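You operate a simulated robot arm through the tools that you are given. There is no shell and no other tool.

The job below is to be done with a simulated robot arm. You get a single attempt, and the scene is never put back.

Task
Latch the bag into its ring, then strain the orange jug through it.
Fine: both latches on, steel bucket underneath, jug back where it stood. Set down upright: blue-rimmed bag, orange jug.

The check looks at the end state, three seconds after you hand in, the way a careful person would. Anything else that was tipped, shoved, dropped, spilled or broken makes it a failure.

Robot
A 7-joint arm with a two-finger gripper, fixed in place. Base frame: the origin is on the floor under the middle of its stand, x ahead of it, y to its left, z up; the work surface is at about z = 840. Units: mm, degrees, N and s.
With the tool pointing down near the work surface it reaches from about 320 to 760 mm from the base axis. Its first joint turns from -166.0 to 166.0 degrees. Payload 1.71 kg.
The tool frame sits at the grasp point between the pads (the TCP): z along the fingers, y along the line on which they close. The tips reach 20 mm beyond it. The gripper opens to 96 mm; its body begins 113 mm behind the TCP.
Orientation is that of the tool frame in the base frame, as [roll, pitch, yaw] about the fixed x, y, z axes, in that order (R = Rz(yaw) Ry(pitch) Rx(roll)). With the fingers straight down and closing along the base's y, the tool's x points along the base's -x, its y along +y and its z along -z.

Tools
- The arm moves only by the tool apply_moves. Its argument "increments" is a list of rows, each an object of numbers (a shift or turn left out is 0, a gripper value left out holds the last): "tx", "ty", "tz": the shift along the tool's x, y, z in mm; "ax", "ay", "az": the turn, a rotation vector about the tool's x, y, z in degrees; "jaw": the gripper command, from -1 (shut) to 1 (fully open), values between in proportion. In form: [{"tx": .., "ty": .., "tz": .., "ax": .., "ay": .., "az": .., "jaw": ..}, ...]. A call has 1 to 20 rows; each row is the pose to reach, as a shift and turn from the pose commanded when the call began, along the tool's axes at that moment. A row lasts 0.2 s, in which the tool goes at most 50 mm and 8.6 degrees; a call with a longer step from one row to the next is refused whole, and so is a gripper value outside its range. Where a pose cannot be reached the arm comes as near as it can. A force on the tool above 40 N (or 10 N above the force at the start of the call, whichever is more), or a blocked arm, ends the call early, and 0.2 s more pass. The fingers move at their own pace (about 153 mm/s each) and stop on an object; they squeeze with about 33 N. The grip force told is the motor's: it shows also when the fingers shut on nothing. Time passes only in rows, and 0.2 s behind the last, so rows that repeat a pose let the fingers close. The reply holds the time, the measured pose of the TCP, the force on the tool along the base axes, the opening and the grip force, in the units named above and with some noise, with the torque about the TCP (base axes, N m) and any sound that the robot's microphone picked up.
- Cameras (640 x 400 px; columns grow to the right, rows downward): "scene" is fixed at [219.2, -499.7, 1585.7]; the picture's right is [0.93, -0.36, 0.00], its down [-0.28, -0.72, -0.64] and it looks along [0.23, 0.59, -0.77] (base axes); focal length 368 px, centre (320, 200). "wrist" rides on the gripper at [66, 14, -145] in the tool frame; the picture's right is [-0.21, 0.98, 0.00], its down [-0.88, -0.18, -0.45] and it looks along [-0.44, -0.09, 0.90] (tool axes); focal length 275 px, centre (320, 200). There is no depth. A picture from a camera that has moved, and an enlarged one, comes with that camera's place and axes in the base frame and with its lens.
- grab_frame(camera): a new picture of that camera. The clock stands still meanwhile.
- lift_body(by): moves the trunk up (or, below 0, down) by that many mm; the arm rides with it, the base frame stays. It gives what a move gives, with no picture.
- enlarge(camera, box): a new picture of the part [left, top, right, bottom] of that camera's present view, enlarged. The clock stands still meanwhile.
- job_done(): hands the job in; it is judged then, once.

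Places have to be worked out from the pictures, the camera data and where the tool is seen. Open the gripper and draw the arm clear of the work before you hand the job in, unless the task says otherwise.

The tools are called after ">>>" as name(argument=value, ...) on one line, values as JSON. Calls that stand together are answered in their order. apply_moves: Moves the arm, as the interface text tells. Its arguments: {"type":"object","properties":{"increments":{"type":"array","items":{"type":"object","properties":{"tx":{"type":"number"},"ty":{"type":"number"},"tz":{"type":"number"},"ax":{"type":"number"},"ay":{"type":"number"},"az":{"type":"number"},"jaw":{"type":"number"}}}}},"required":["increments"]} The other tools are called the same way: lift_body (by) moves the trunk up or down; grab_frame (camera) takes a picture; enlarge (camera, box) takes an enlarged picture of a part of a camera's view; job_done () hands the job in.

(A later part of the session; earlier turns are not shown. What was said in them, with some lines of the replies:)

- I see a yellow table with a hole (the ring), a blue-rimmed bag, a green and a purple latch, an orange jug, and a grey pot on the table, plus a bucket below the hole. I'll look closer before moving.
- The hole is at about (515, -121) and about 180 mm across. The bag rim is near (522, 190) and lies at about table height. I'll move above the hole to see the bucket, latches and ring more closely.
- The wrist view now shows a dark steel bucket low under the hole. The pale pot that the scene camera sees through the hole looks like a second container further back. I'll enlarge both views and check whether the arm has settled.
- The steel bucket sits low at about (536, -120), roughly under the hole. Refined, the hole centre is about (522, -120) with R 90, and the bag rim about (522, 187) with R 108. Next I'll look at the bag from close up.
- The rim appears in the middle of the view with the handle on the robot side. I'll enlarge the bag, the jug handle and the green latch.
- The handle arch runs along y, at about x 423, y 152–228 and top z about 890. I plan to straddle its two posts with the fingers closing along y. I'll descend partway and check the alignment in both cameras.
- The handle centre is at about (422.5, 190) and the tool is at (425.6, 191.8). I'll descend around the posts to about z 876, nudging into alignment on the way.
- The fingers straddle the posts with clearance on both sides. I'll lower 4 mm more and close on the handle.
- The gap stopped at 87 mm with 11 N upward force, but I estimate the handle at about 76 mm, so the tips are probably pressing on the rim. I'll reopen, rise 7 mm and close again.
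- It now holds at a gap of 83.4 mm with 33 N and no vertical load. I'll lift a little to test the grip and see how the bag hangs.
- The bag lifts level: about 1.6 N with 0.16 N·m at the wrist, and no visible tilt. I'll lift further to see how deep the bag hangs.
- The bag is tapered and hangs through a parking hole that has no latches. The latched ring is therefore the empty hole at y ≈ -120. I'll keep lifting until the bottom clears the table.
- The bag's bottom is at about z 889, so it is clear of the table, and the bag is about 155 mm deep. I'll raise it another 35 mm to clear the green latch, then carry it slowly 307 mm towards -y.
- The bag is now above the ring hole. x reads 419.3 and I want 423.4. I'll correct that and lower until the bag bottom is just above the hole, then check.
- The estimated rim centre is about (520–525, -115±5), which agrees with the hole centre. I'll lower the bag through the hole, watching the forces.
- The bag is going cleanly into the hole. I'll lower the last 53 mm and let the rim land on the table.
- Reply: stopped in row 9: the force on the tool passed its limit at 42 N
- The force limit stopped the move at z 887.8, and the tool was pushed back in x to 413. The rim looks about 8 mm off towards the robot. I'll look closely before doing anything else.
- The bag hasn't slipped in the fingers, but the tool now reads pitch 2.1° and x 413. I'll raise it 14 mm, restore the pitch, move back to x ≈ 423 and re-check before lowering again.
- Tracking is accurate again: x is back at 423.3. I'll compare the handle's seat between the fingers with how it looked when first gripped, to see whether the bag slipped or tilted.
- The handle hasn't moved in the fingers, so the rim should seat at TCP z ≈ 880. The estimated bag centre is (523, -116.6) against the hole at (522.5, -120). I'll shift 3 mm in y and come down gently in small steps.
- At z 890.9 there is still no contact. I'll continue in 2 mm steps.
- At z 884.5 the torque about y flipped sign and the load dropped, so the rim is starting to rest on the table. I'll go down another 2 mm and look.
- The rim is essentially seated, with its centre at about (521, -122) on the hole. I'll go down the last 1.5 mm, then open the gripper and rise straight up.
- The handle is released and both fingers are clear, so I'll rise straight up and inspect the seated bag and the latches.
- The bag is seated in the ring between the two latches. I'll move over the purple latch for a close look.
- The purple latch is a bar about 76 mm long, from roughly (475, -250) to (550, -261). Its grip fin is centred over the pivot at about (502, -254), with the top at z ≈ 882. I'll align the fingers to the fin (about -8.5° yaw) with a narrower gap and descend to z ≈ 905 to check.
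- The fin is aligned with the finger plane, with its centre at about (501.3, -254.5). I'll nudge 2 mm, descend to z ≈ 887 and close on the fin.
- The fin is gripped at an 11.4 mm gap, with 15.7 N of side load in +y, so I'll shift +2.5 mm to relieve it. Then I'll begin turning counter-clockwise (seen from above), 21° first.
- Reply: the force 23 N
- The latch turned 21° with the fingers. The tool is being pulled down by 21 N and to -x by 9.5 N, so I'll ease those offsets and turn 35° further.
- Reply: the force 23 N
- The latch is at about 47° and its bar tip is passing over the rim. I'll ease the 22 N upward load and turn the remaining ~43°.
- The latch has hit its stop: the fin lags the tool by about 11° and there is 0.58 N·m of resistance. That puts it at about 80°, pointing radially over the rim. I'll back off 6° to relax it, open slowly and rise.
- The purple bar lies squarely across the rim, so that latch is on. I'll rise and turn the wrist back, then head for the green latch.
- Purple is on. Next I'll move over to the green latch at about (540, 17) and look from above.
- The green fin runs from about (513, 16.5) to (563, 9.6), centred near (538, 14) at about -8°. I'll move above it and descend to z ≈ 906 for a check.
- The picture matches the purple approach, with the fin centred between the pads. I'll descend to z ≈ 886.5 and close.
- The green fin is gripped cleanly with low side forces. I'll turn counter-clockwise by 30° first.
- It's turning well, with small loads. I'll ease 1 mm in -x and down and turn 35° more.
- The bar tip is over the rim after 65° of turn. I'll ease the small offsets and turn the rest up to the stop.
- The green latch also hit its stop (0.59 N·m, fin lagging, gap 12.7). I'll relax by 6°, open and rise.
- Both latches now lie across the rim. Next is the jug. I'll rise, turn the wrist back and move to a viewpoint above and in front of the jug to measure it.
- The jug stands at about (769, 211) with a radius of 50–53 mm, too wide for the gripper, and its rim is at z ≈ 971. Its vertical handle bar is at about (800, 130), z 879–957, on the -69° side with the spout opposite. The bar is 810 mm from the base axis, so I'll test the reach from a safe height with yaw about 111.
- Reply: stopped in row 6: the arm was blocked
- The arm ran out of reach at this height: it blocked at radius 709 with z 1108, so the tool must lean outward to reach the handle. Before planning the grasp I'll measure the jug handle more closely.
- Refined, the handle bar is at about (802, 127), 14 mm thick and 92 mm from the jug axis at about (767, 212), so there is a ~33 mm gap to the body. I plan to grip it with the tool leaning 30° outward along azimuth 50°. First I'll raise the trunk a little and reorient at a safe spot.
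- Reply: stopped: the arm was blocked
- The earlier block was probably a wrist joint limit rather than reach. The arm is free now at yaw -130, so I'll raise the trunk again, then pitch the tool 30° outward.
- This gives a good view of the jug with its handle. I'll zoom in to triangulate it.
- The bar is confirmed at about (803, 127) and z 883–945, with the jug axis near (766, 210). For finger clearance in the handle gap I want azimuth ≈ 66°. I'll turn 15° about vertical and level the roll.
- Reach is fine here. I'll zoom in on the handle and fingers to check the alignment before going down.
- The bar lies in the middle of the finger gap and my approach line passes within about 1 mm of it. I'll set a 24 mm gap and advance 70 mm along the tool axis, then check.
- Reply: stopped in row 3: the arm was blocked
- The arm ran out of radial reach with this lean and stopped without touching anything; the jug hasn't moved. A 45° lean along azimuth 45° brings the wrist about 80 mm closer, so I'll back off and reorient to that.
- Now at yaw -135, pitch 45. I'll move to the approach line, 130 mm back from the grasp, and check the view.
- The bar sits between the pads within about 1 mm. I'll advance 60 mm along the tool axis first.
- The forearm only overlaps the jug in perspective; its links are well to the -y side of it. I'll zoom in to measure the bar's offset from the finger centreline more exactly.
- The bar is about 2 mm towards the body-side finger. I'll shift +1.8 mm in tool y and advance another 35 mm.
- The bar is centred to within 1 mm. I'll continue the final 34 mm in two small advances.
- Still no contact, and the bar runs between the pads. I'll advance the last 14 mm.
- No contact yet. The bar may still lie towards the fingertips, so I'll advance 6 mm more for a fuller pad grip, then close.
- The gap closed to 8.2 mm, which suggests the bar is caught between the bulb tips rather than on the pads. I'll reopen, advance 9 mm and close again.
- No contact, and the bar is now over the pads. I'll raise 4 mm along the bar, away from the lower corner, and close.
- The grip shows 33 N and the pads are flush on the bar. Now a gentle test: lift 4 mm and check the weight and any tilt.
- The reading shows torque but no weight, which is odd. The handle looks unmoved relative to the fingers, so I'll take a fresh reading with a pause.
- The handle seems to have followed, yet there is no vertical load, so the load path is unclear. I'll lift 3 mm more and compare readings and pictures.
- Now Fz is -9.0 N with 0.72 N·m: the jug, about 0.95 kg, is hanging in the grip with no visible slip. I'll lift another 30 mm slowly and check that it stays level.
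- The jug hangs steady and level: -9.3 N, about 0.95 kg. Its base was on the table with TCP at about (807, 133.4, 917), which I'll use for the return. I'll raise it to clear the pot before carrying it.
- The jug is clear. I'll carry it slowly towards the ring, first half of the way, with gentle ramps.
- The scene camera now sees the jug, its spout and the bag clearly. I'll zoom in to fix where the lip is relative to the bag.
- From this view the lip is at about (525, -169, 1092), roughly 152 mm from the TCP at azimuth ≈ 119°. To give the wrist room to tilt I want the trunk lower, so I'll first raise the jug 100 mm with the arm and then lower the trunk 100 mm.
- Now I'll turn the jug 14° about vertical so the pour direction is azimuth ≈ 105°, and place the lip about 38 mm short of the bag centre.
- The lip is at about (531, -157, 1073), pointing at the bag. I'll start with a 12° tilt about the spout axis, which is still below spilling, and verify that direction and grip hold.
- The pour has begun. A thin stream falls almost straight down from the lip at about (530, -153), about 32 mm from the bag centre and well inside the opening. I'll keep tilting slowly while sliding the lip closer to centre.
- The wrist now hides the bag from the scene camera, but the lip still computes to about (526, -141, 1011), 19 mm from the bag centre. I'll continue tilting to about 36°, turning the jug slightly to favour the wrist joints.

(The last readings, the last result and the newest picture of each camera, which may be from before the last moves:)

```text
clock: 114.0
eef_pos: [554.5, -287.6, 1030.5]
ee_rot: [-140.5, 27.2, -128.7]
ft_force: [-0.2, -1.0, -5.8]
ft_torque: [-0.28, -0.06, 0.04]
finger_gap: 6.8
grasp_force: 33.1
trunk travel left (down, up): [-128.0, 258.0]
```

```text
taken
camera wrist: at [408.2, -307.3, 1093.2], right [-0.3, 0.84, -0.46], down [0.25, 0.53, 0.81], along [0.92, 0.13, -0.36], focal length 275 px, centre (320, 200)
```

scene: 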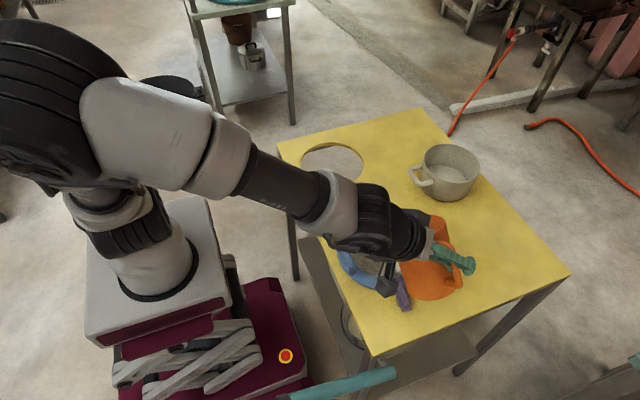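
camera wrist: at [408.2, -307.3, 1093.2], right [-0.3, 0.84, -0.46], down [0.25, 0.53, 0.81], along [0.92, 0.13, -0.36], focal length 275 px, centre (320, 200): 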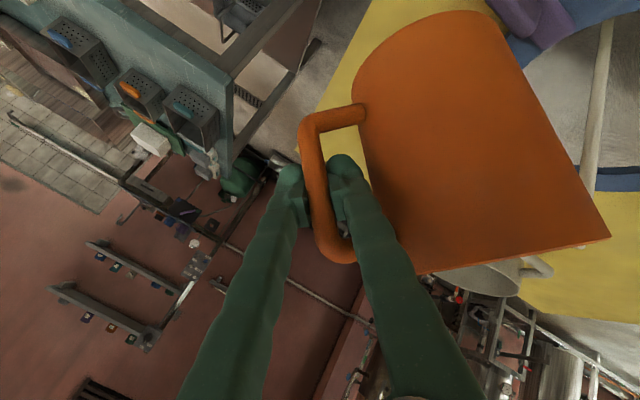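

The load is down to 5.8 N, so about a third of a litre has gone. The wrist camera shows the stream falling inside the bag's opening. I'll continue to about 50° with a slight turn.

>>> apply_moves(increments=[{"tx": -0.3, "ty": 0.6, "tz": -2.4, "ax": 0.9, "ay": 0.66, "az": -0.31}, {"tx": -0.5, "ty": 1.3, "tz": -4.7, "ax": 1.8, "ay": 1.31, "az": -0.61}, {"tx": -0.8, "ty": 1.9, "tz": -7.1, "ax": 2.7, "ay": 1.97, "az": -0.92}, {"tx": -1, "ty": 2.5, "tz": -9.4, "ax": 3.59, "ay": 2.63, "az": -1.23}, {"tx": -1.3, "ty": 3.2, "tz": -11.8, "ax": 4.49, "ay": 3.28, "az": -1.54}, {"tx": -1.5, "ty": 3.8, "tz": -14.1, "ax": 5.39, "ay": 3.94, "az": -1.84}, {"tx": -1.8, "ty": 4.5, "tz": -16.5, "ax": 6.29, "ay": 4.6, "az": -2.15}, {"tx": -2, "ty": 5.1, "tz": -18.9, "ax": 7.19, "ay": 5.25, "az": -2.46}, {"tx": -2.3, "ty": 5.7, "tz": -21.2, "ax": 8.09, "ay": 5.91, "az": -2.76}, {"tx": -2.5, "ty": 6.4, "tz": -23.6, "ax": 8.99, "ay": 6.56, "az": -3.07}, {"tx": -2.8, "ty": 7, "tz": -25.9, "ax": 9.88, "ay": 7.22, "az": -3.38}, {"tx": -3, "ty": 7.6, "tz": -28.3, "ax": 10.78, "ay": 7.88, "az": -3.69}, {"tx": -3.3, "ty": 8.3, "tz": -30.6, "ax": 11.68, "ay": 8.53, "az": -3.99}, {"tx": -3.5, "ty": 8.9, "tz": -33, "ax": 12.58, "ay": 9.19, "az": -4.3}])

>>> enlarge(camera="wrist", box=[340, 0, 640, 300])

>>> enlarge(camera="scene", box=[320, 170, 500, 320])

```text
clock: 117.0
eef_pos: [527.3, -273.4, 1049.7]
ee_rot: [-129.3, 17.7, -132.3]
ft_force: [0.2, -0.6, -4.1]
ft_torque: [-0.16, -0.01, -0.01]
finger_gap: 6.8
grasp_force: 33.0
trunk travel left (down, up): [-128.0, 258.0]
```

```text
1.33 times, centred on (490, 150) of wrist
camera zoom: at [379.7, -258.0, 1108.6], right [-0.17, 0.73, -0.66], down [0.31, 0.67, 0.67], along [0.94, -0.09, -0.34], focal length 367 px, centre (93, 267)
```

zoom: 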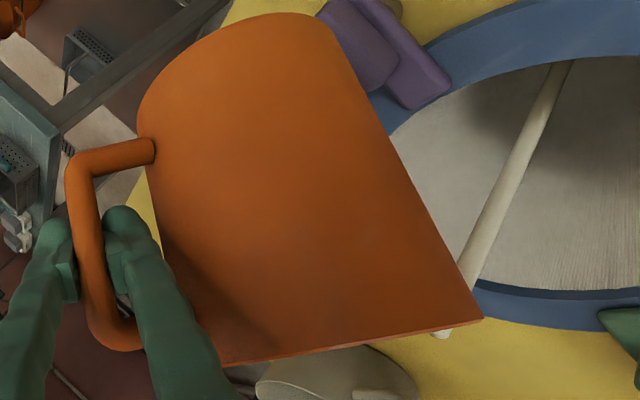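

```text
2.67 times, centred on (410, 245) of scene
camera zoom: at [219.2, -499.7, 1585.7], right [0.93, -0.36, 0.0], down [-0.28, -0.72, -0.64], along [0.23, 0.59, -0.77], focal length 981 px, centre (80, 80)
```

zoom: 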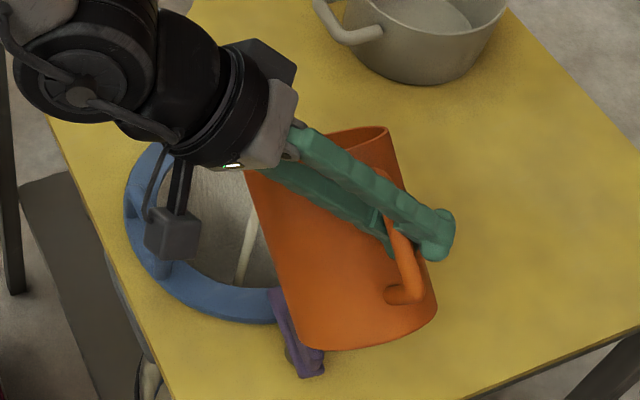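

The stream is landing in the middle of the bag, at about (517, -140), with 4.1 N left. I'll continue to about 66°.

>>> apply_moves(increments=[{"tx": -0.7, "ty": 1.3, "tz": -2.1, "ax": 0.91, "ay": 0.85, "az": -0.43}, {"tx": -1.5, "ty": 2.6, "tz": -4.1, "ax": 1.82, "ay": 1.69, "az": -0.85}, {"tx": -2.2, "ty": 3.9, "tz": -6.2, "ax": 2.73, "ay": 2.54, "az": -1.28}, {"tx": -2.9, "ty": 5.1, "tz": -8.2, "ax": 3.64, "ay": 3.39, "az": -1.71}, {"tx": -3.7, "ty": 6.4, "tz": -10.3, "ax": 4.55, "ay": 4.24, "az": -2.14}, {"tx": -4.4, "ty": 7.7, "tz": -12.3, "ax": 5.46, "ay": 5.08, "az": -2.56}, {"tx": -5.2, "ty": 9, "tz": -14.4, "ax": 6.37, "ay": 5.93, "az": -2.99}, {"tx": -5.9, "ty": 10.3, "tz": -16.5, "ax": 7.28, "ay": 6.78, "az": -3.42}, {"tx": -6.6, "ty": 11.6, "tz": -18.5, "ax": 8.19, "ay": 7.62, "az": -3.84}, {"tx": -7.4, "ty": 12.9, "tz": -20.6, "ax": 9.1, "ay": 8.47, "az": -4.27}, {"tx": -8.1, "ty": 14.1, "tz": -22.6, "ax": 10.01, "ay": 9.32, "az": -4.7}, {"tx": -8.8, "ty": 15.4, "tz": -24.7, "ax": 10.92, "ay": 10.17, "az": -5.13}, {"tx": -9.6, "ty": 16.7, "tz": -26.7, "ax": 11.83, "ay": 11.01, "az": -5.55}, {"tx": -10.3, "ty": 18, "tz": -28.8, "ax": 12.74, "ay": 11.86, "az": -5.98}])

>>> enlarge(camera="wrist", box=[340, 0, 640, 300])

>>> enlarge(camera="scene", box=[320, 170, 500, 320])

```text
clock: 120.0
eef_pos: [508.7, -246.8, 1057.8]
ee_rot: [-118.0, 6.2, -139.1]
ft_force: [-0.1, 0.3, -2.0]
ft_torque: [-0.03, -0.02, -0.03]
finger_gap: 6.7
grasp_force: 33.0
trunk travel left (down, up): [-128.0, 258.0]
```

```text
1.33 times, centred on (490, 150) of wrist
camera zoom: at [365.8, -193.8, 1106.9], right [-0.08, 0.54, -0.84], down [0.43, 0.78, 0.46], along [0.9, -0.32, -0.29], focal length 367 px, centre (93, 267)
```

zoom: 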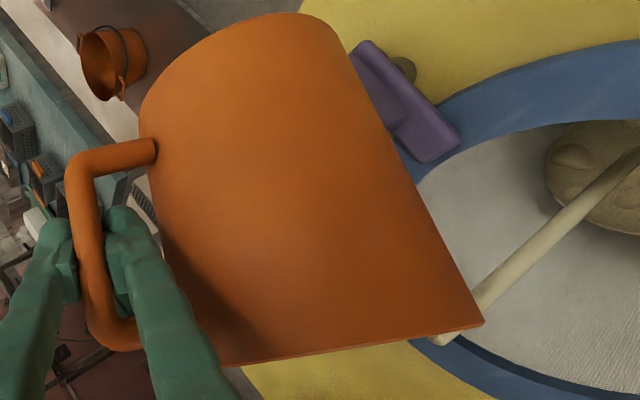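

```text
2.67 times, centred on (410, 245) of scene
camera zoom: at [219.2, -499.7, 1585.7], right [0.93, -0.36, 0.0], down [-0.28, -0.72, -0.64], along [0.23, 0.59, -0.77], focal length 981 px, centre (80, 80)
```

zoom: 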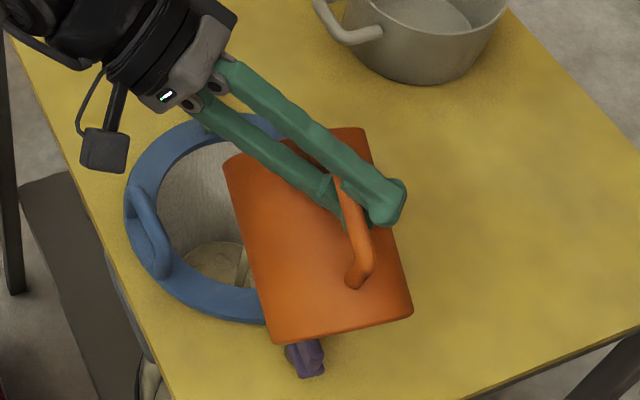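

Down to about 2 N, with the stream still landing in the bag and liquid collecting at its bottom. I'll continue to about 84°.

>>> apply_moves(increments=[{"tx": -1.6, "ty": 1.3, "tz": -2.5, "ax": 0.81, "ay": 0.96, "az": -0.56}, {"tx": -3.3, "ty": 2.7, "tz": -5, "ax": 1.62, "ay": 1.92, "az": -1.13}, {"tx": -4.9, "ty": 4, "tz": -7.5, "ax": 2.43, "ay": 2.88, "az": -1.69}, {"tx": -6.6, "ty": 5.4, "tz": -10.1, "ax": 3.23, "ay": 3.84, "az": -2.26}, {"tx": -8.2, "ty": 6.7, "tz": -12.6, "ax": 4.04, "ay": 4.8, "az": -2.82}, {"tx": -9.8, "ty": 8, "tz": -15.1, "ax": 4.85, "ay": 5.76, "az": -3.39}, {"tx": -11.5, "ty": 9.4, "tz": -17.6, "ax": 5.66, "ay": 6.72, "az": -3.95}, {"tx": -13.1, "ty": 10.7, "tz": -20.1, "ax": 6.47, "ay": 7.68, "az": -4.52}, {"tx": -14.8, "ty": 12.1, "tz": -22.6, "ax": 7.28, "ay": 8.64, "az": -5.08}, {"tx": -16.4, "ty": 13.4, "tz": -25.1, "ax": 8.09, "ay": 9.6, "az": -5.65}, {"tx": -18, "ty": 14.7, "tz": -27.6, "ax": 8.9, "ay": 10.56, "az": -6.21}, {"tx": -19.7, "ty": 16.1, "tz": -30.2, "ax": 9.7, "ay": 11.52, "az": -6.78}, {"tx": -21.3, "ty": 17.4, "tz": -32.7, "ax": 10.51, "ay": 12.48, "az": -7.34}, {"tx": -23, "ty": 18.8, "tz": -35.2, "ax": 11.32, "ay": 13.44, "az": -7.91}, {"tx": -24.6, "ty": 20.1, "tz": -37.7, "ax": 12.13, "ay": 14.4, "az": -8.47}])

>>> enlarge(camera="wrist", box=[340, 0, 640, 300])

>>> enlarge(camera="scene", box=[320, 170, 500, 320])

```text
clock: 123.2
eef_pos: [500.4, -199.7, 1059.7]
ee_rot: [-105.7, -7.0, -149.3]
ft_force: [0.5, -0.8, -0.5]
ft_torque: [0.02, 0.01, 0.01]
finger_gap: 6.2
grasp_force: 33.0
trunk travel left (down, up): [-128.0, 258.0]
```

```text
1.33 times, centred on (490, 150) of wrist
camera zoom: at [373.1, -109.2, 1095.0], right [-0.06, 0.27, -0.96], down [0.59, 0.79, 0.19], along [0.81, -0.55, -0.21], focal length 367 px, centre (93, 267)
```

zoom: 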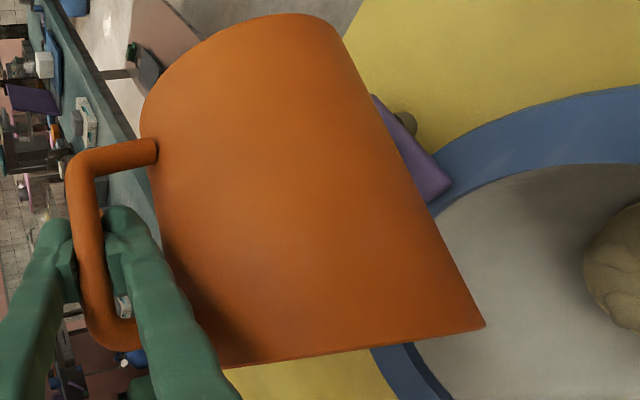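

```text
2.67 times, centred on (410, 245) of scene
camera zoom: at [219.2, -499.7, 1585.7], right [0.93, -0.36, 0.0], down [-0.28, -0.72, -0.64], along [0.23, 0.59, -0.77], focal length 981 px, centre (80, 80)
```

zoom: 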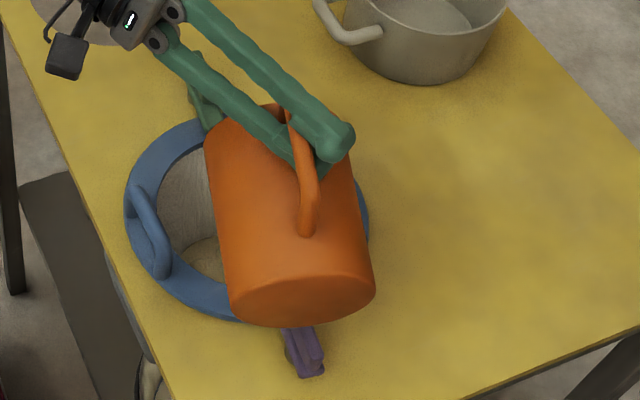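

The load is down to 0.5 N and no stream is visible. I'll tilt on to about 104° to drain the last of it, and hold.

>>> apply_moves(increments=[{"tx": -3, "ty": -0.4, "tz": -3.8, "ax": 0.96, "ay": 1.11, "az": -1.04}, {"tx": -6.1, "ty": -0.9, "tz": -7.6, "ax": 1.93, "ay": 2.23, "az": -2.07}, {"tx": -9.1, "ty": -1.3, "tz": -11.4, "ax": 2.89, "ay": 3.34, "az": -3.11}, {"tx": -12.2, "ty": -1.7, "tz": -15.2, "ax": 3.85, "ay": 4.45, "az": -4.14}, {"tx": -15.2, "ty": -2.1, "tz": -19, "ax": 4.81, "ay": 5.57, "az": -5.18}, {"tx": -18.3, "ty": -2.6, "tz": -22.8, "ax": 5.78, "ay": 6.68, "az": -6.21}, {"tx": -21.3, "ty": -3, "tz": -26.6, "ax": 6.74, "ay": 7.79, "az": -7.25}, {"tx": -24.3, "ty": -3.4, "tz": -30.4, "ax": 7.7, "ay": 8.91, "az": -8.28}, {"tx": -27.4, "ty": -3.8, "tz": -34.2, "ax": 8.66, "ay": 10.02, "az": -9.32}, {"tx": -30.4, "ty": -4.3, "tz": -38, "ax": 9.63, "ay": 11.13, "az": -10.35}, {"tx": -33.5, "ty": -4.7, "tz": -41.8, "ax": 10.59, "ay": 12.25, "az": -11.39}, {"tx": -36.5, "ty": -5.1, "tz": -45.6, "ax": 11.55, "ay": 13.36, "az": -12.42}, {"tx": -36.5, "ty": -5.1, "tz": -45.6, "ax": 11.55, "ay": 13.36, "az": -12.42}, {"tx": -36.5, "ty": -5.1, "tz": -45.6, "ax": 11.55, "ay": 13.36, "az": -12.42}, {"tx": -36.5, "ty": -5.1, "tz": -45.6, "ax": 11.55, "ay": 13.36, "az": -12.42}, {"tx": -36.5, "ty": -5.1, "tz": -45.6, "ax": 11.55, "ay": 13.36, "az": -12.42}, {"tx": -36.5, "ty": -5.1, "tz": -45.6, "ax": 11.55, "ay": 13.36, "az": -12.42}, {"tx": -36.5, "ty": -5.1, "tz": -45.6, "ax": 11.55, "ay": 13.36, "az": -12.42}])

>>> grab_frame(camera="wrist")

>>> enlarge(camera="scene", box=[320, 170, 500, 320])

```text
clock: 127.0
eef_pos: [512.0, -143.2, 1073.2]
ee_rot: [-91.2, -21.3, -160.9]
ft_force: [-0.1, 0.3, -1.0]
ft_torque: [0.03, -0.04, -0.04]
finger_gap: 6.3
grasp_force: 32.8
trunk travel left (down, up): [-128.0, 258.0]
```

```text
taken
camera wrist: at [401.3, -29.0, 1088.1], right [-0.16, -0.03, -0.99], down [0.69, 0.71, -0.14], along [0.7, -0.71, -0.09], focal length 275 px, centre (320, 200)
```

wrist: 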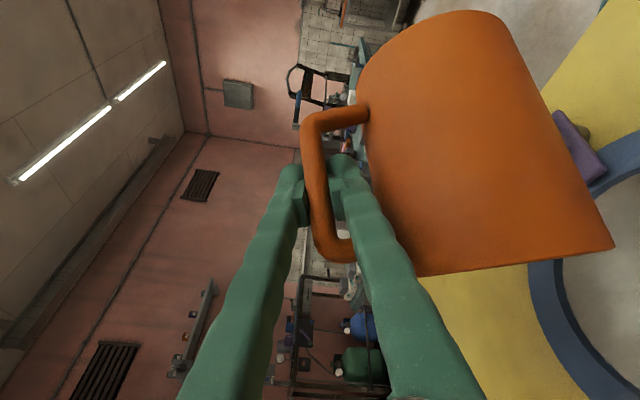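

```text
2.67 times, centred on (410, 245) of scene
camera zoom: at [219.2, -499.7, 1585.7], right [0.93, -0.36, 0.0], down [-0.28, -0.72, -0.64], along [0.23, 0.59, -0.77], focal length 981 px, centre (80, 80)
```

zoom: 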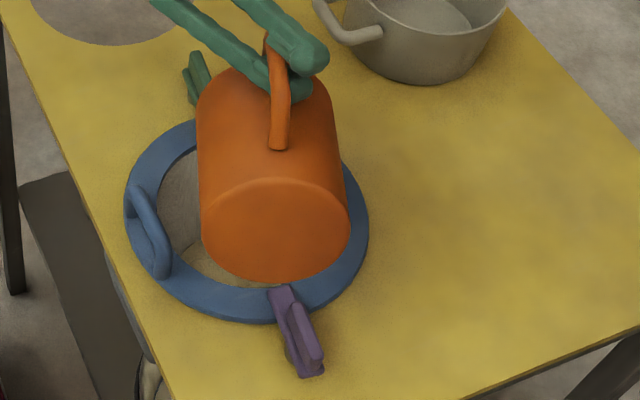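

The jug is inverted over the bag and weighs almost nothing, so it's empty. I'll hold briefly for drips, then start back upright along the reverse path.

>>> apply_moves(increments=[{"tx": 0}, {"tx": 0}, {"tx": 0}, {"tx": 0}, {"tx": 0}, {"tx": 0}, {"tx": 0}, {"tx": 0}, {"tx": 4.6, "ty": 1.6, "tz": 8.3, "ax": -1.9, "ay": -2.2, "az": 2.1}, {"tx": 9.2, "ty": 3.2, "tz": 16.5, "ax": -3.85, "ay": -4.45, "az": 4.14}, {"tx": 13.9, "ty": 4.8, "tz": 24.8, "ax": -5.78, "ay": -6.68, "az": 6.21}, {"tx": 18.5, "ty": 6.4, "tz": 33.1, "ax": -7.7, "ay": -8.91, "az": 8.28}, {"tx": 23.1, "ty": 8, "tz": 41.3, "ax": -9.63, "ay": -11.13, "az": 10.35}, {"tx": 27.7, "ty": 9.6, "tz": 49.6, "ax": -11.55, "ay": -13.36, "az": 12.42}, {"tx": 27.7, "ty": 9.6, "tz": 49.6, "ax": -11.55, "ay": -13.36, "az": 12.42}])

>>> apply_moves(increments=[{"tx": 2.8, "ty": -1.7, "tz": 7.3, "ax": -2.02, "ay": -2.4, "az": 1.41}, {"tx": 5.7, "ty": -3.4, "tz": 14.5, "ax": -4.04, "ay": -4.8, "az": 2.82}, {"tx": 8.5, "ty": -5.1, "tz": 21.8, "ax": -6.07, "ay": -7.2, "az": 4.24}, {"tx": 11.3, "ty": -6.8, "tz": 29, "ax": -8.09, "ay": -9.6, "az": 5.65}, {"tx": 14.2, "ty": -8.5, "tz": 36.3, "ax": -10.11, "ay": -12, "az": 7.06}, {"tx": 17, "ty": -10.2, "tz": 43.5, "ax": -12.13, "ay": -14.4, "az": 8.47}, {"tx": 17, "ty": -10.2, "tz": 43.5, "ax": -12.13, "ay": -14.4, "az": 8.47}])

>>> apply_moves(increments=[{"tx": 0.7, "ty": -3.1, "tz": 5.7, "ax": -2.55, "ay": -2.37, "az": 1.2}, {"tx": 1.4, "ty": -6.2, "tz": 11.3, "ax": -5.1, "ay": -4.74, "az": 2.39}, {"tx": 2, "ty": -9.3, "tz": 17, "ax": -7.64, "ay": -7.12, "az": 3.59}, {"tx": 2.7, "ty": -12.4, "tz": 22.6, "ax": -10.19, "ay": -9.49, "az": 4.78}, {"tx": 3.4, "ty": -15.5, "tz": 28.3, "ax": -12.74, "ay": -11.86, "az": 5.98}, {"tx": 3.4, "ty": -15.5, "tz": 28.3, "ax": -12.74, "ay": -11.86, "az": 5.98}])

>>> enlarge(camera="scene", box=[320, 170, 500, 320])

```text
clock: 130.2
eef_pos: [498.2, -199.1, 1072.3]
ee_rot: [-105.8, -6.9, -149.2]
ft_force: [0.5, -0.6, -1.2]
ft_torque: [0.0, -0.03, -0.02]
finger_gap: 6.5
grasp_force: 32.8
trunk travel left (down, up): [-128.0, 258.0]
```

```text
clock: 131.8
eef_pos: [506.6, -247.3, 1072.2]
ee_rot: [-118.1, 6.2, -139.1]
ft_force: [-0.2, 0.4, -1.5]
ft_torque: [-0.03, -0.02, 0.02]
finger_gap: 6.4
grasp_force: 33.1
trunk travel left (down, up): [-128.0, 258.0]
```

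```text
clock: 133.2
eef_pos: [526.5, -271.9, 1073.2]
ee_rot: [-129.4, 17.7, -132.4]
ft_force: [-0.4, 0.0, -0.6]
ft_torque: [-0.02, -0.02, 0.01]
finger_gap: 6.5
grasp_force: 33.1
trunk travel left (down, up): [-128.0, 258.0]
```

```text
2.67 times, centred on (410, 245) of scene
camera zoom: at [219.2, -499.7, 1585.7], right [0.93, -0.36, 0.0], down [-0.28, -0.72, -0.64], along [0.23, 0.59, -0.77], focal length 981 px, centre (80, 80)
```

zoom: 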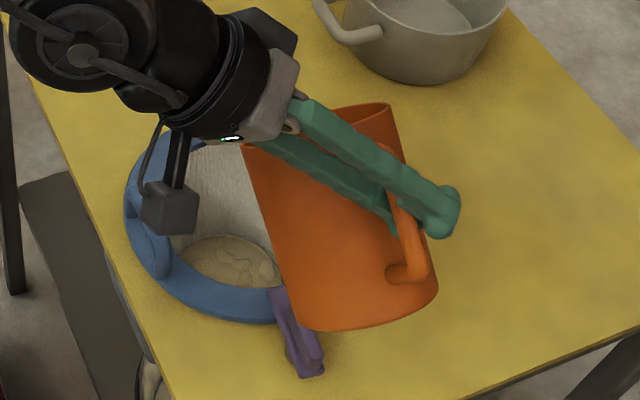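

The jug is coming upright with no more stream, and the strained solids are visible in the bag. I'll continue back to upright.

>>> apply_moves(increments=[{"tx": -1.5, "ty": -3.4, "tz": 4.9, "ax": -2.52, "ay": -1.84, "az": 0.86}, {"tx": -3, "ty": -6.8, "tz": 9.8, "ax": -5.03, "ay": -3.68, "az": 1.72}, {"tx": -4.4, "ty": -10.2, "tz": 14.6, "ax": -7.55, "ay": -5.51, "az": 2.58}, {"tx": -5.9, "ty": -13.6, "tz": 19.5, "ax": -10.06, "ay": -7.35, "az": 3.44}, {"tx": -7.4, "ty": -17, "tz": 24.4, "ax": -12.58, "ay": -9.19, "az": 4.3}, {"tx": -7.4, "ty": -17, "tz": 24.4, "ax": -12.58, "ay": -9.19, "az": 4.3}])

>>> apply_moves(increments=[{"tx": 0.1, "ty": -2.7, "tz": 2.2, "ax": -2.32, "ay": -1.16, "az": 1.33}, {"tx": 0.3, "ty": -5.5, "tz": 4.3, "ax": -4.64, "ay": -2.32, "az": 2.67}, {"tx": 0.4, "ty": -8.2, "tz": 6.5, "ax": -6.96, "ay": -3.48, "az": 4}, {"tx": 0.6, "ty": -11, "tz": 8.6, "ax": -9.28, "ay": -4.64, "az": 5.34}, {"tx": 0.7, "ty": -13.7, "tz": 10.8, "ax": -11.6, "ay": -5.8, "az": 6.67}, {"tx": 0.7, "ty": -13.7, "tz": 10.8, "ax": -11.6, "ay": -5.8, "az": 6.67}])

>>> apply_moves(increments=[{"tx": 0.3, "ty": -1.2, "tz": 0.4, "ax": -2.48, "ay": -1.02, "az": 2.5}, {"tx": 0.5, "ty": -2.3, "tz": 0.7, "ax": -4.96, "ay": -2.05, "az": 5}, {"tx": 0.8, "ty": -3.5, "tz": 1.1, "ax": -7.45, "ay": -3.07, "az": 7.5}, {"tx": 1.1, "ty": -4.7, "tz": 1.5, "ax": -9.93, "ay": -4.09, "az": 9.99}, {"tx": 1.3, "ty": -5.8, "tz": 1.8, "ax": -12.41, "ay": -5.12, "az": 12.49}, {"tx": 1.6, "ty": -7, "tz": 2.2, "ax": -14.89, "ay": -6.14, "az": 14.99}, {"tx": 1.6, "ty": -7, "tz": 2.2, "ax": -14.89, "ay": -6.14, "az": 14.99}])

>>> grab_frame(camera="scene")

```text
clock: 134.6
eef_pos: [553.9, -285.8, 1071.3]
ee_rot: [-140.5, 27.1, -128.7]
ft_force: [-1.1, -0.2, -1.2]
ft_torque: [-0.03, -0.03, -0.01]
finger_gap: 6.7
grasp_force: 33.2
trunk travel left (down, up): [-128.0, 258.0]
```

```text
clock: 136.0
eef_pos: [567.8, -299.1, 1072.8]
ee_rot: [-153.6, 35.7, -131.5]
ft_force: [-0.7, -0.1, -0.5]
ft_torque: [-0.06, -0.05, -0.02]
finger_gap: 6.4
grasp_force: 33.6
trunk travel left (down, up): [-128.0, 258.0]
```

```text
clock: 137.6
eef_pos: [570.4, -305.1, 1072.2]
ee_rot: [179.8, 45.3, -148.9]
ft_force: [0.6, -0.5, -0.3]
ft_torque: [-0.11, -0.03, -0.02]
finger_gap: 6.7
grasp_force: 32.8
trunk travel left (down, up): [-128.0, 258.0]
```

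```text
taken
```

scene: 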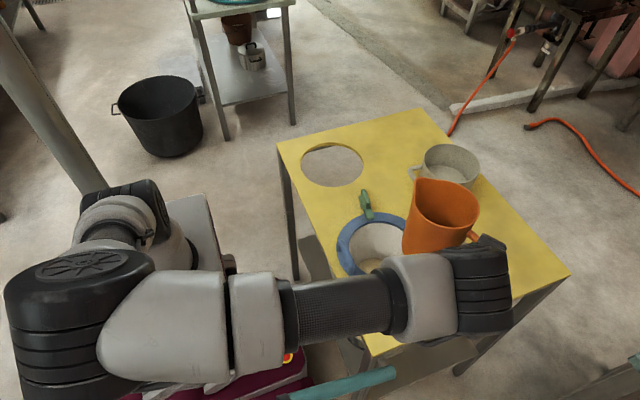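

The jug is upright and empty. I'll undo the 14° turn, then bring the trunk back to the height used for the grasp.

>>> apply_moves(increments=[{"tx": -4, "ty": -2.6, "tz": 4, "ax": -2, "az": -2}, {"tx": -8, "ty": -5.2, "tz": 8, "ax": -4, "az": -4}, {"tx": -12, "ty": -7.9, "tz": 12, "ax": -6, "az": -6}, {"tx": -16, "ty": -10.5, "tz": 16, "ax": -8, "az": -8}, {"tx": -19.6, "ty": -13.1, "tz": 19.8, "ax": -9.93, "az": -9.86}, {"tx": -19.6, "ty": -13.1, "tz": 19.8, "ax": -9.93, "az": -9.86}])

>>> lift_body(by=100)

```text
clock: 139.0
eef_pos: [601.2, -302.5, 1074.5]
ee_rot: [180.0, 45.3, -134.8]
ft_force: [-0.8, -0.6, -1.5]
ft_torque: [-0.13, -0.01, -0.02]
finger_gap: 6.4
grasp_force: 32.9
trunk travel left (down, up): [-128.0, 258.0]
```

```text
clock: 140.3
eef_pos: [601.0, -301.8, 1174.0]
ee_rot: [-180.0, 45.2, -134.9]
ft_force: [0.0, 0.2, -1.0]
ft_torque: [-0.05, -0.05, -0.05]
finger_gap: 6.7
grasp_force: 32.7
trunk travel left (down, up): [-228.0, 158.0]
```

Now I'll carry the empty jug back over the same path towards its spot.

>>> apply_moves(increments=[{"tx": -3, "ty": 3.5, "tz": 11}, {"tx": -8, "ty": 9.4, "tz": 30}, {"tx": -14, "ty": 16.4, "tz": 52}, {"tx": -20, "ty": 23.4, "tz": 74}, {"tx": -26, "ty": 30.4, "tz": 96.7}, {"tx": -32, "ty": 37.5, "tz": 119}, {"tx": -38, "ty": 44.5, "tz": 141.4}, {"tx": -44, "ty": 51.5, "tz": 163.7}, {"tx": -50, "ty": 58.5, "tz": 186}, {"tx": -56, "ty": 65.5, "tz": 208.3}, {"tx": -62, "ty": 72.6, "tz": 230.6}, {"tx": -66, "ty": 77.2, "tz": 245.5}, {"tx": -67.5, "ty": 79, "tz": 251.1}, {"tx": -67.5, "ty": 79, "tz": 251.1}])

>>> apply_moves(increments=[{"tx": -6.3, "ty": 3.3, "tz": 6.6}, {"tx": -18.9, "ty": 9.8, "tz": 19.9}, {"tx": -34.6, "ty": 18, "tz": 36.4}, {"tx": -50.4, "ty": 26.1, "tz": 53}, {"tx": -66.1, "ty": 34.3, "tz": 69.5}, {"tx": -81.8, "ty": 42.4, "tz": 86.1}, {"tx": -97.6, "ty": 50.6, "tz": 102.6}, {"tx": -113.3, "ty": 58.8, "tz": 119.2}, {"tx": -129.1, "ty": 66.9, "tz": 135.7}, {"tx": -143.2, "ty": 74.3, "tz": 150.6}, {"tx": -152.7, "ty": 79.2, "tz": 160.5}, {"tx": -157.4, "ty": 81.6, "tz": 165.5}, {"tx": -157.4, "ty": 81.6, "tz": 165.5}])

>>> grab_frame(camera="scene")

>>> grab_frame(camera="wrist")

```text
clock: 143.3
eef_pos: [704.9, -87.3, 1044.2]
ee_rot: [-180.0, 45.2, -134.7]
ft_force: [-0.4, 1.3, -1.6]
ft_torque: [-0.07, -0.05, 0.0]
finger_gap: 6.4
grasp_force: 33.0
trunk travel left (down, up): [-228.0, 158.0]
```

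```text
clock: 146.1
eef_pos: [806.3, 133.2, 1041.3]
ee_rot: [-179.9, 45.1, -134.7]
ft_force: [0.6, 0.0, -1.3]
ft_torque: [-0.04, -0.02, 0.03]
finger_gap: 6.6
grasp_force: 32.8
trunk travel left (down, up): [-228.0, 158.0]
```

```text
taken
```

scene: 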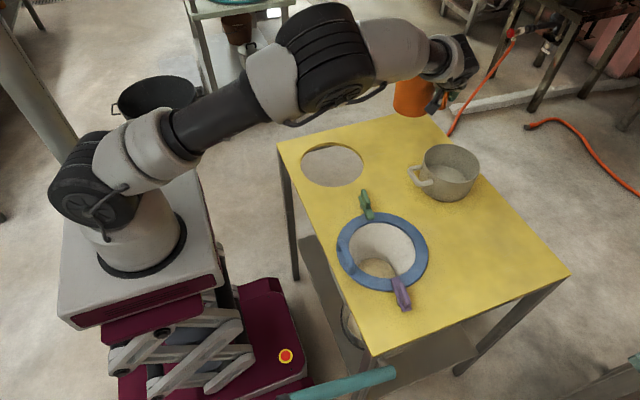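

```text
taken
camera wrist: at [691.2, 36.7, 1097.5], right [-0.59, 0.79, 0.15], down [0.34, 0.09, 0.94], along [0.73, 0.6, -0.32], focal length 275 px, centre (320, 200)
```

wrist: 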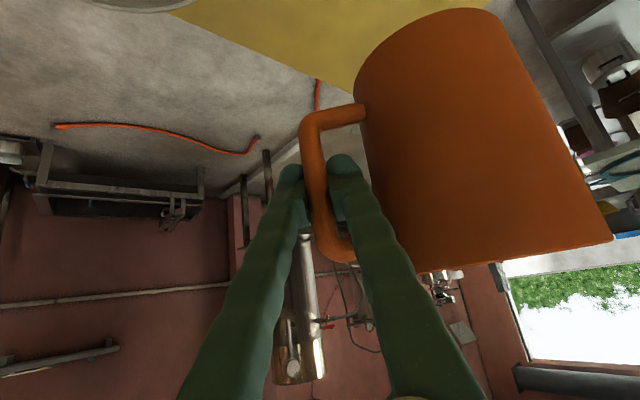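

The jug is back above its spot, with the bag and latches in place below. I'll lower to just above the table, then feel for contact in small steps.

>>> apply_moves(increments=[{"tx": 6, "tz": 6}, {"tx": 17, "tz": 17}, {"tx": 29, "tz": 29}, {"tx": 41, "tz": 41}, {"tx": 53, "tz": 53}, {"tx": 64, "tz": 63.6}, {"tx": 73, "tz": 72.5}, {"tx": 79, "tz": 78.4}, {"tx": 82.3, "tz": 81.7}, {"tx": 82.3, "tz": 81.7}])

>>> apply_moves(increments=[{"tx": 1, "tz": 1}, {"tx": 2, "tz": 2}, {"tx": 3, "tz": 3}, {"tx": 3, "tz": 3}])

>>> enlarge(camera="scene", box=[370, 100, 450, 160])

```text
clock: 148.3
eef_pos: [808.0, 130.4, 923.2]
ee_rot: [-180.0, 45.1, -134.8]
ft_force: [0.2, 0.3, -1.8]
ft_torque: [-0.08, -0.06, -0.01]
finger_gap: 6.4
grasp_force: 32.6
trunk travel left (down, up): [-228.0, 158.0]
```

```text
clock: 149.3
eef_pos: [806.8, 133.0, 919.9]
ee_rot: [-180.0, 45.3, -134.8]
ft_force: [0.6, -2.6, 6.0]
ft_torque: [0.35, -0.1, -0.11]
finger_gap: 6.4
grasp_force: 33.0
trunk travel left (down, up): [-228.0, 158.0]
```

```text
6.67 times, centred on (410, 130) of scene
camera zoom: at [219.2, -499.7, 1585.7], right [0.93, -0.36, 0.0], down [-0.28, -0.72, -0.64], along [0.23, 0.59, -0.77], focal length 2452 px, centre (-280, 667)
```

zoom: 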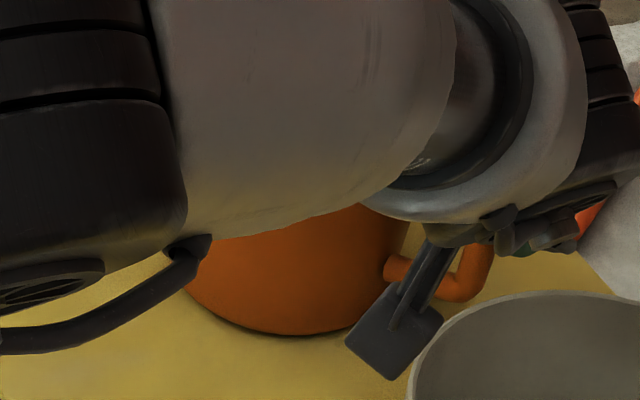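

The base has touched the table (Fz +6 N at z 919.9). I'll go 1 mm further, then open slowly to release.

>>> apply_moves(increments=[{"tx": 0.7, "tz": 0.7}, {"tx": 0.7, "tz": 0.7}, {"tx": 0.7, "tz": 0.7, "jaw": -0.85}, {"tx": 0.7, "tz": 0.7, "jaw": -0.75}, {"tx": 0.7, "tz": 0.7, "jaw": -0.65}, {"tx": 0.7, "tz": 0.7, "jaw": -0.55}, {"tx": 0.7, "tz": 0.7, "jaw": -0.5}, {"tx": 0.7, "tz": 0.7, "jaw": -0.5}])

>>> enlarge(camera="wrist", box=[270, 90, 420, 215])

>>> grab_frame(camera="wrist")

```text
clock: 151.1
eef_pos: [806.5, 131.8, 918.7]
ee_rot: [-179.9, 45.3, -134.8]
ft_force: [-0.1, 0.1, 0.4]
ft_torque: [0.01, 0.0, 0.01]
finger_gap: 24.0
grasp_force: 0.2
trunk travel left (down, up): [-228.0, 158.0]
```

```text
3.20 times, centred on (345, 152) of wrist
camera zoom: at [691.2, 34.6, 975.3], right [-0.59, 0.79, 0.15], down [0.34, 0.08, 0.94], along [0.73, 0.6, -0.32], focal length 881 px, centre (240, 352)
```

zoom: 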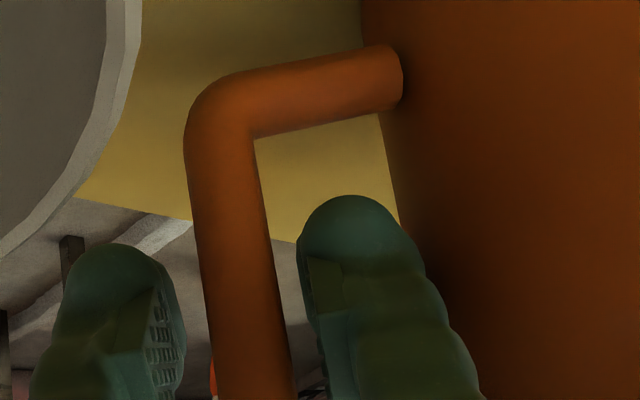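

```text
taken
camera wrist: at [691.2, 34.6, 975.3], right [-0.59, 0.79, 0.15], down [0.34, 0.08, 0.94], along [0.73, 0.6, -0.32], focal length 275 px, centre (320, 200)
```

wrist: 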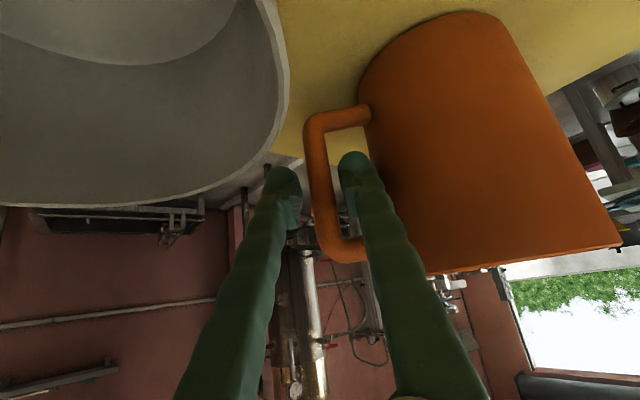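

The jug is released and standing, with the bar free between the open pads. I'll back straight out along the tool axis.

>>> apply_moves(increments=[{"tz": -4}, {"tz": -10}, {"tz": -18}, {"tz": -28}, {"tz": -40}, {"tz": -55}, {"tz": -72}, {"tz": -90}, {"tz": -110}, {"tz": -130}, {"tz": -130}])

>>> grab_frame(camera="wrist")

>>> grab_frame(camera="scene")

```text
clock: 153.5
eef_pos: [741.7, 69.3, 1011.5]
ee_rot: [179.9, 45.2, -134.8]
ft_force: [-0.9, 0.3, 0.3]
ft_torque: [0.01, 0.03, -0.02]
finger_gap: 24.0
grasp_force: 0.1
trunk travel left (down, up): [-228.0, 158.0]
```

```text
taken
camera wrist: at [626.0, -28.5, 1067.8], right [-0.59, 0.79, 0.15], down [0.34, 0.08, 0.94], along [0.73, 0.6, -0.32], focal length 275 px, centre (320, 200)
```

wrist: 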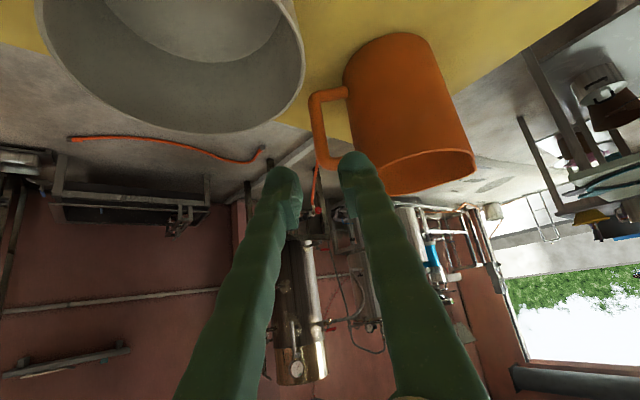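

```text
taken
```

scene: 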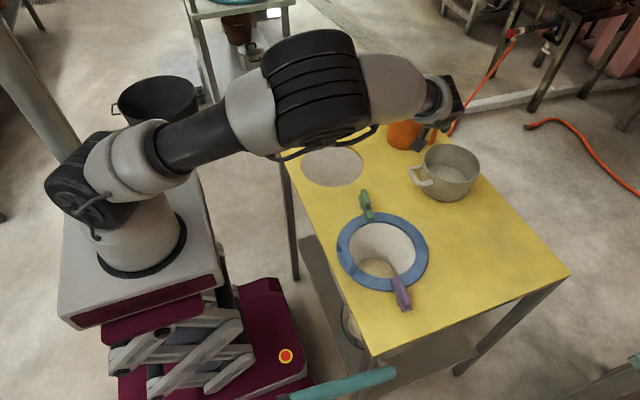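

The jug stands alone. I'll draw the arm up and back so I can inspect everything.

>>> apply_moves(increments=[{"tx": 1, "ty": 4, "tz": -20}, {"tx": 3, "ty": 14, "tz": -48}, {"tx": 6, "ty": 28, "tz": -78}, {"tx": 9, "ty": 42, "tz": -108}, {"tx": 12, "ty": 56, "tz": -140}, {"tx": 16, "ty": 70, "tz": -170}, {"tx": 19, "ty": 84, "tz": -200}, {"tx": 21, "ty": 93, "tz": -220}, {"tx": 22.9, "ty": 99.6, "tz": -235.9}, {"tx": 22.9, "ty": 99.6, "tz": -235.9}])

>>> grab_frame(camera="scene")

>>> enlarge(camera="scene", box=[385, 85, 445, 155])

>>> enlarge(camera="scene", box=[320, 180, 480, 340])

```text
clock: 155.7
eef_pos: [542.2, 7.3, 1159.6]
ee_rot: [-180.0, 45.1, -134.8]
ft_force: [-0.6, -1.3, 0.9]
ft_torque: [0.0, -0.02, 0.0]
finger_gap: 23.9
grasp_force: 0.0
trunk travel left (down, up): [-228.0, 158.0]
```

```text
taken
```

scene: 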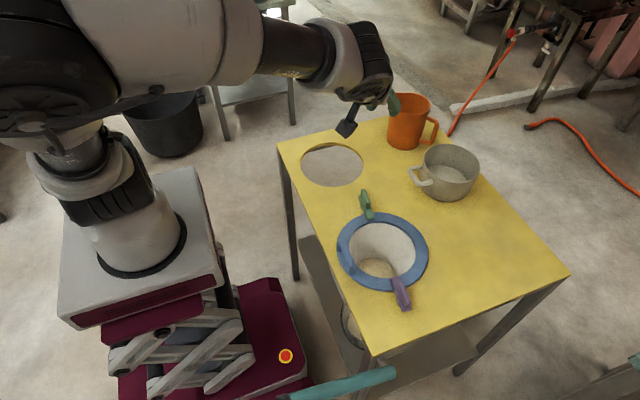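

```text
5.71 times, centred on (415, 120) of scene
camera zoom: at [219.2, -499.7, 1585.7], right [0.93, -0.36, 0.0], down [-0.28, -0.72, -0.64], along [0.23, 0.59, -0.77], focal length 2102 px, centre (-223, 657)
```

zoom: 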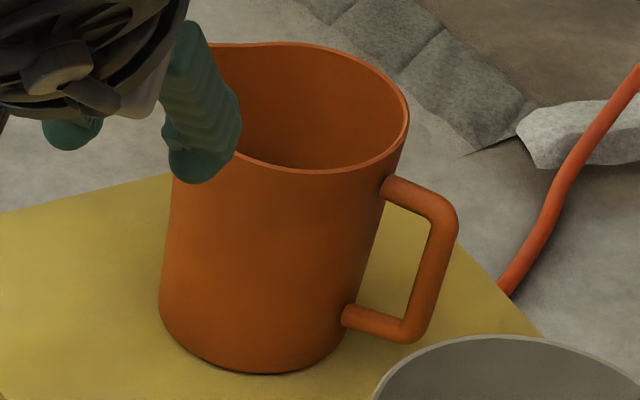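

```text
2.50 times, centred on (400, 260) of scene
camera zoom: at [219.2, -499.7, 1585.7], right [0.93, -0.36, 0.0], down [-0.28, -0.72, -0.64], along [0.23, 0.59, -0.77], focal length 920 px, centre (120, 50)
```

zoom: 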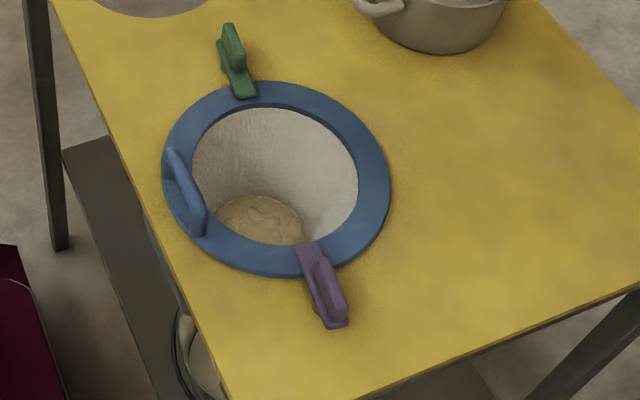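

The jug is back within a few millimetres of its spot, both latches are across the rim, and there are no spills on the table. I'll zoom under the table edge at the bucket, then open the gripper and straighten the tool while retracting.

>>> enlarge(camera="scene", box=[325, 285, 395, 355])

>>> apply_moves(increments=[{"ay": 7.5, "tz": -10, "jaw": 0}, {"ay": 15, "tz": -20, "jaw": 1}, {"ay": 22.5, "tz": -30}, {"ay": 30, "tz": -40}, {"ay": 37.5, "tz": -50}, {"ay": 45, "tz": -60}, {"ay": 45, "tz": -60}])

>>> grab_frame(camera="wrist")

```text
5.71 times, centred on (360, 320) of scene
camera zoom: at [219.2, -499.7, 1585.7], right [0.93, -0.36, 0.0], down [-0.28, -0.72, -0.64], along [0.23, 0.59, -0.77], focal length 2102 px, centre (91, -486)
```

zoom: 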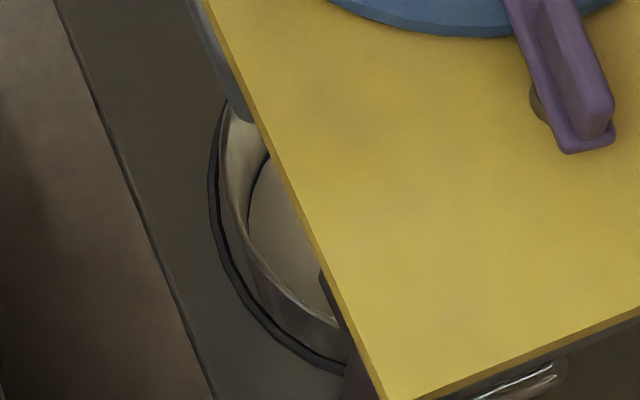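

```text
clock: 157.3
eef_pos: [511.4, -24.6, 1202.2]
ee_rot: [-179.9, 0.0, -135.0]
ft_force: [0.4, -0.2, -0.3]
ft_torque: [-0.01, -0.03, 0.01]
finger_gap: 96.1
grasp_force: 0.1
trunk travel left (down, up): [-228.0, 158.0]
```

```text
taken
camera wrist: at [454.2, -61.9, 1347.9], right [-0.55, 0.84, 0.0], down [0.75, 0.49, 0.45], along [0.37, 0.24, -0.9], focal length 275 px, centre (320, 200)
```

wrist: 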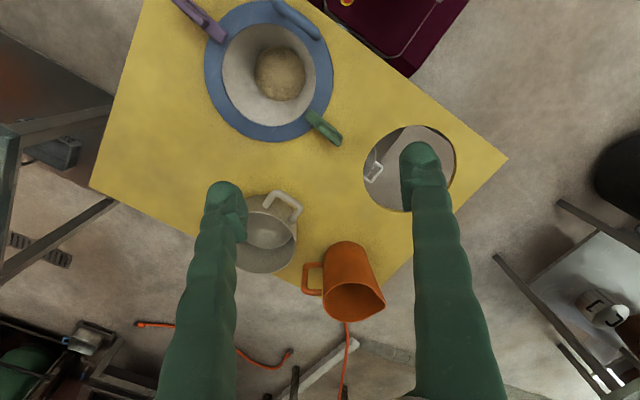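

Everything looks settled. I'll retract further from the work and take a last look at the latches, bag and jug.

>>> apply_moves(increments=[{"tx": 15, "ty": 15, "tz": -7}, {"tx": 32, "ty": 32, "tz": -15}, {"tx": 48, "ty": 48, "tz": -23}, {"tx": 63, "ty": 63, "tz": -30}, {"tx": 63, "ty": 63, "tz": -30}, {"tx": 63, "ty": 63, "tz": -30}])

>>> grab_frame(camera="scene")

>>> enlarge(camera="wrist", box=[140, 0, 400, 180])

>>> enlarge(camera="scene", box=[385, 85, 485, 205])

```text
clock: 158.7
eef_pos: [422.2, -22.6, 1231.7]
ee_rot: [-179.9, 0.3, -135.0]
ft_force: [-0.2, 0.0, 0.4]
ft_torque: [0.03, -0.01, 0.05]
finger_gap: 96.0
grasp_force: 0.1
trunk travel left (down, up): [-228.0, 158.0]
```

```text
taken
```

scene: 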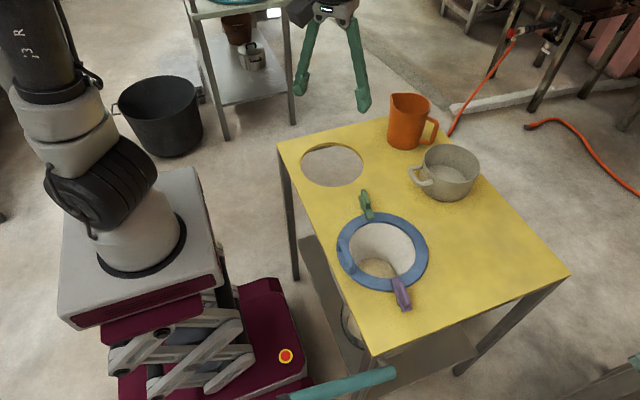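

```text
2.22 times, centred on (270, 90) of wrist
camera zoom: at [365.2, -61.5, 1377.3], right [-0.55, 0.84, 0.0], down [0.75, 0.49, 0.45], along [0.38, 0.25, -0.89], focal length 612 px, centre (431, 444)
```

zoom: 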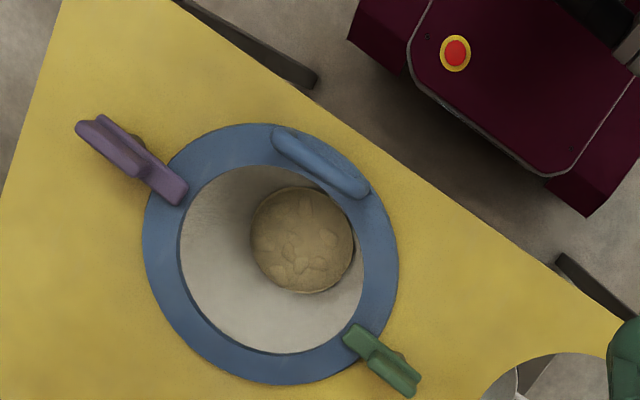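

```text
3.33 times, centred on (435, 145) of scene
camera zoom: at [219.2, -499.7, 1585.7], right [0.93, -0.36, 0.0], down [-0.28, -0.72, -0.64], along [0.23, 0.59, -0.77], focal length 1226 px, centre (-63, 383)
```

zoom: 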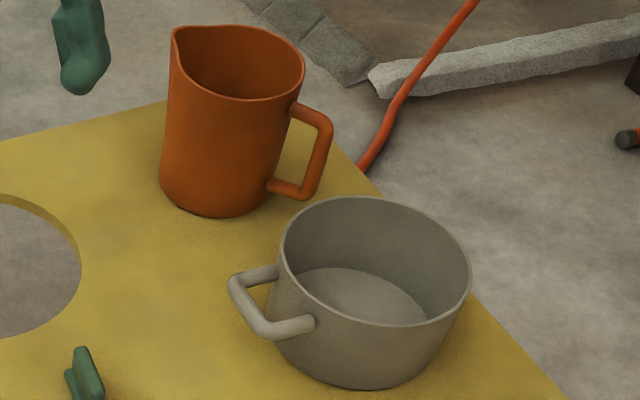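

The last views show:
- Both latches lie across the blue rim, and the bag is seated with the solids strained out.
- The steel bucket below holds the liquid.
- The empty orange jug stands upright in its original spot.
- Nothing else was moved, and the arm is clear with the gripper open.

I'm handing in.

>>> job_done()

```text
The job is handed in.
```

The bag is latched into its ring, and the orange jug has been strained through it into the steel bucket underneath. I've handed the job in, but no result has come back yet.

- **Bag:** it was parked in a plain hole, so I moved it to the hole between the two latches. The rim sits flat on the table and the handle faces the robot.
- **Latches:** the purple and green latches are both turned to their stops, with their bars across the blue rim.
- **Pour:** the jug came back weighing almost nothing. The solids stayed in the bag, and liquid shows in the steel bucket. I saw no spill on the table.
- **Jug:** it is upright and back on its original spot, within a few millimetres as the camera shows it.
- **Arm:** the gripper is open and the arm is drawn clear of the table. The pot on the table looks unmoved.

While I was seating the bag, it caught once and the force limit stopped the arm. I raised it, realigned it and lowered it again gently, and it went in without further trouble.
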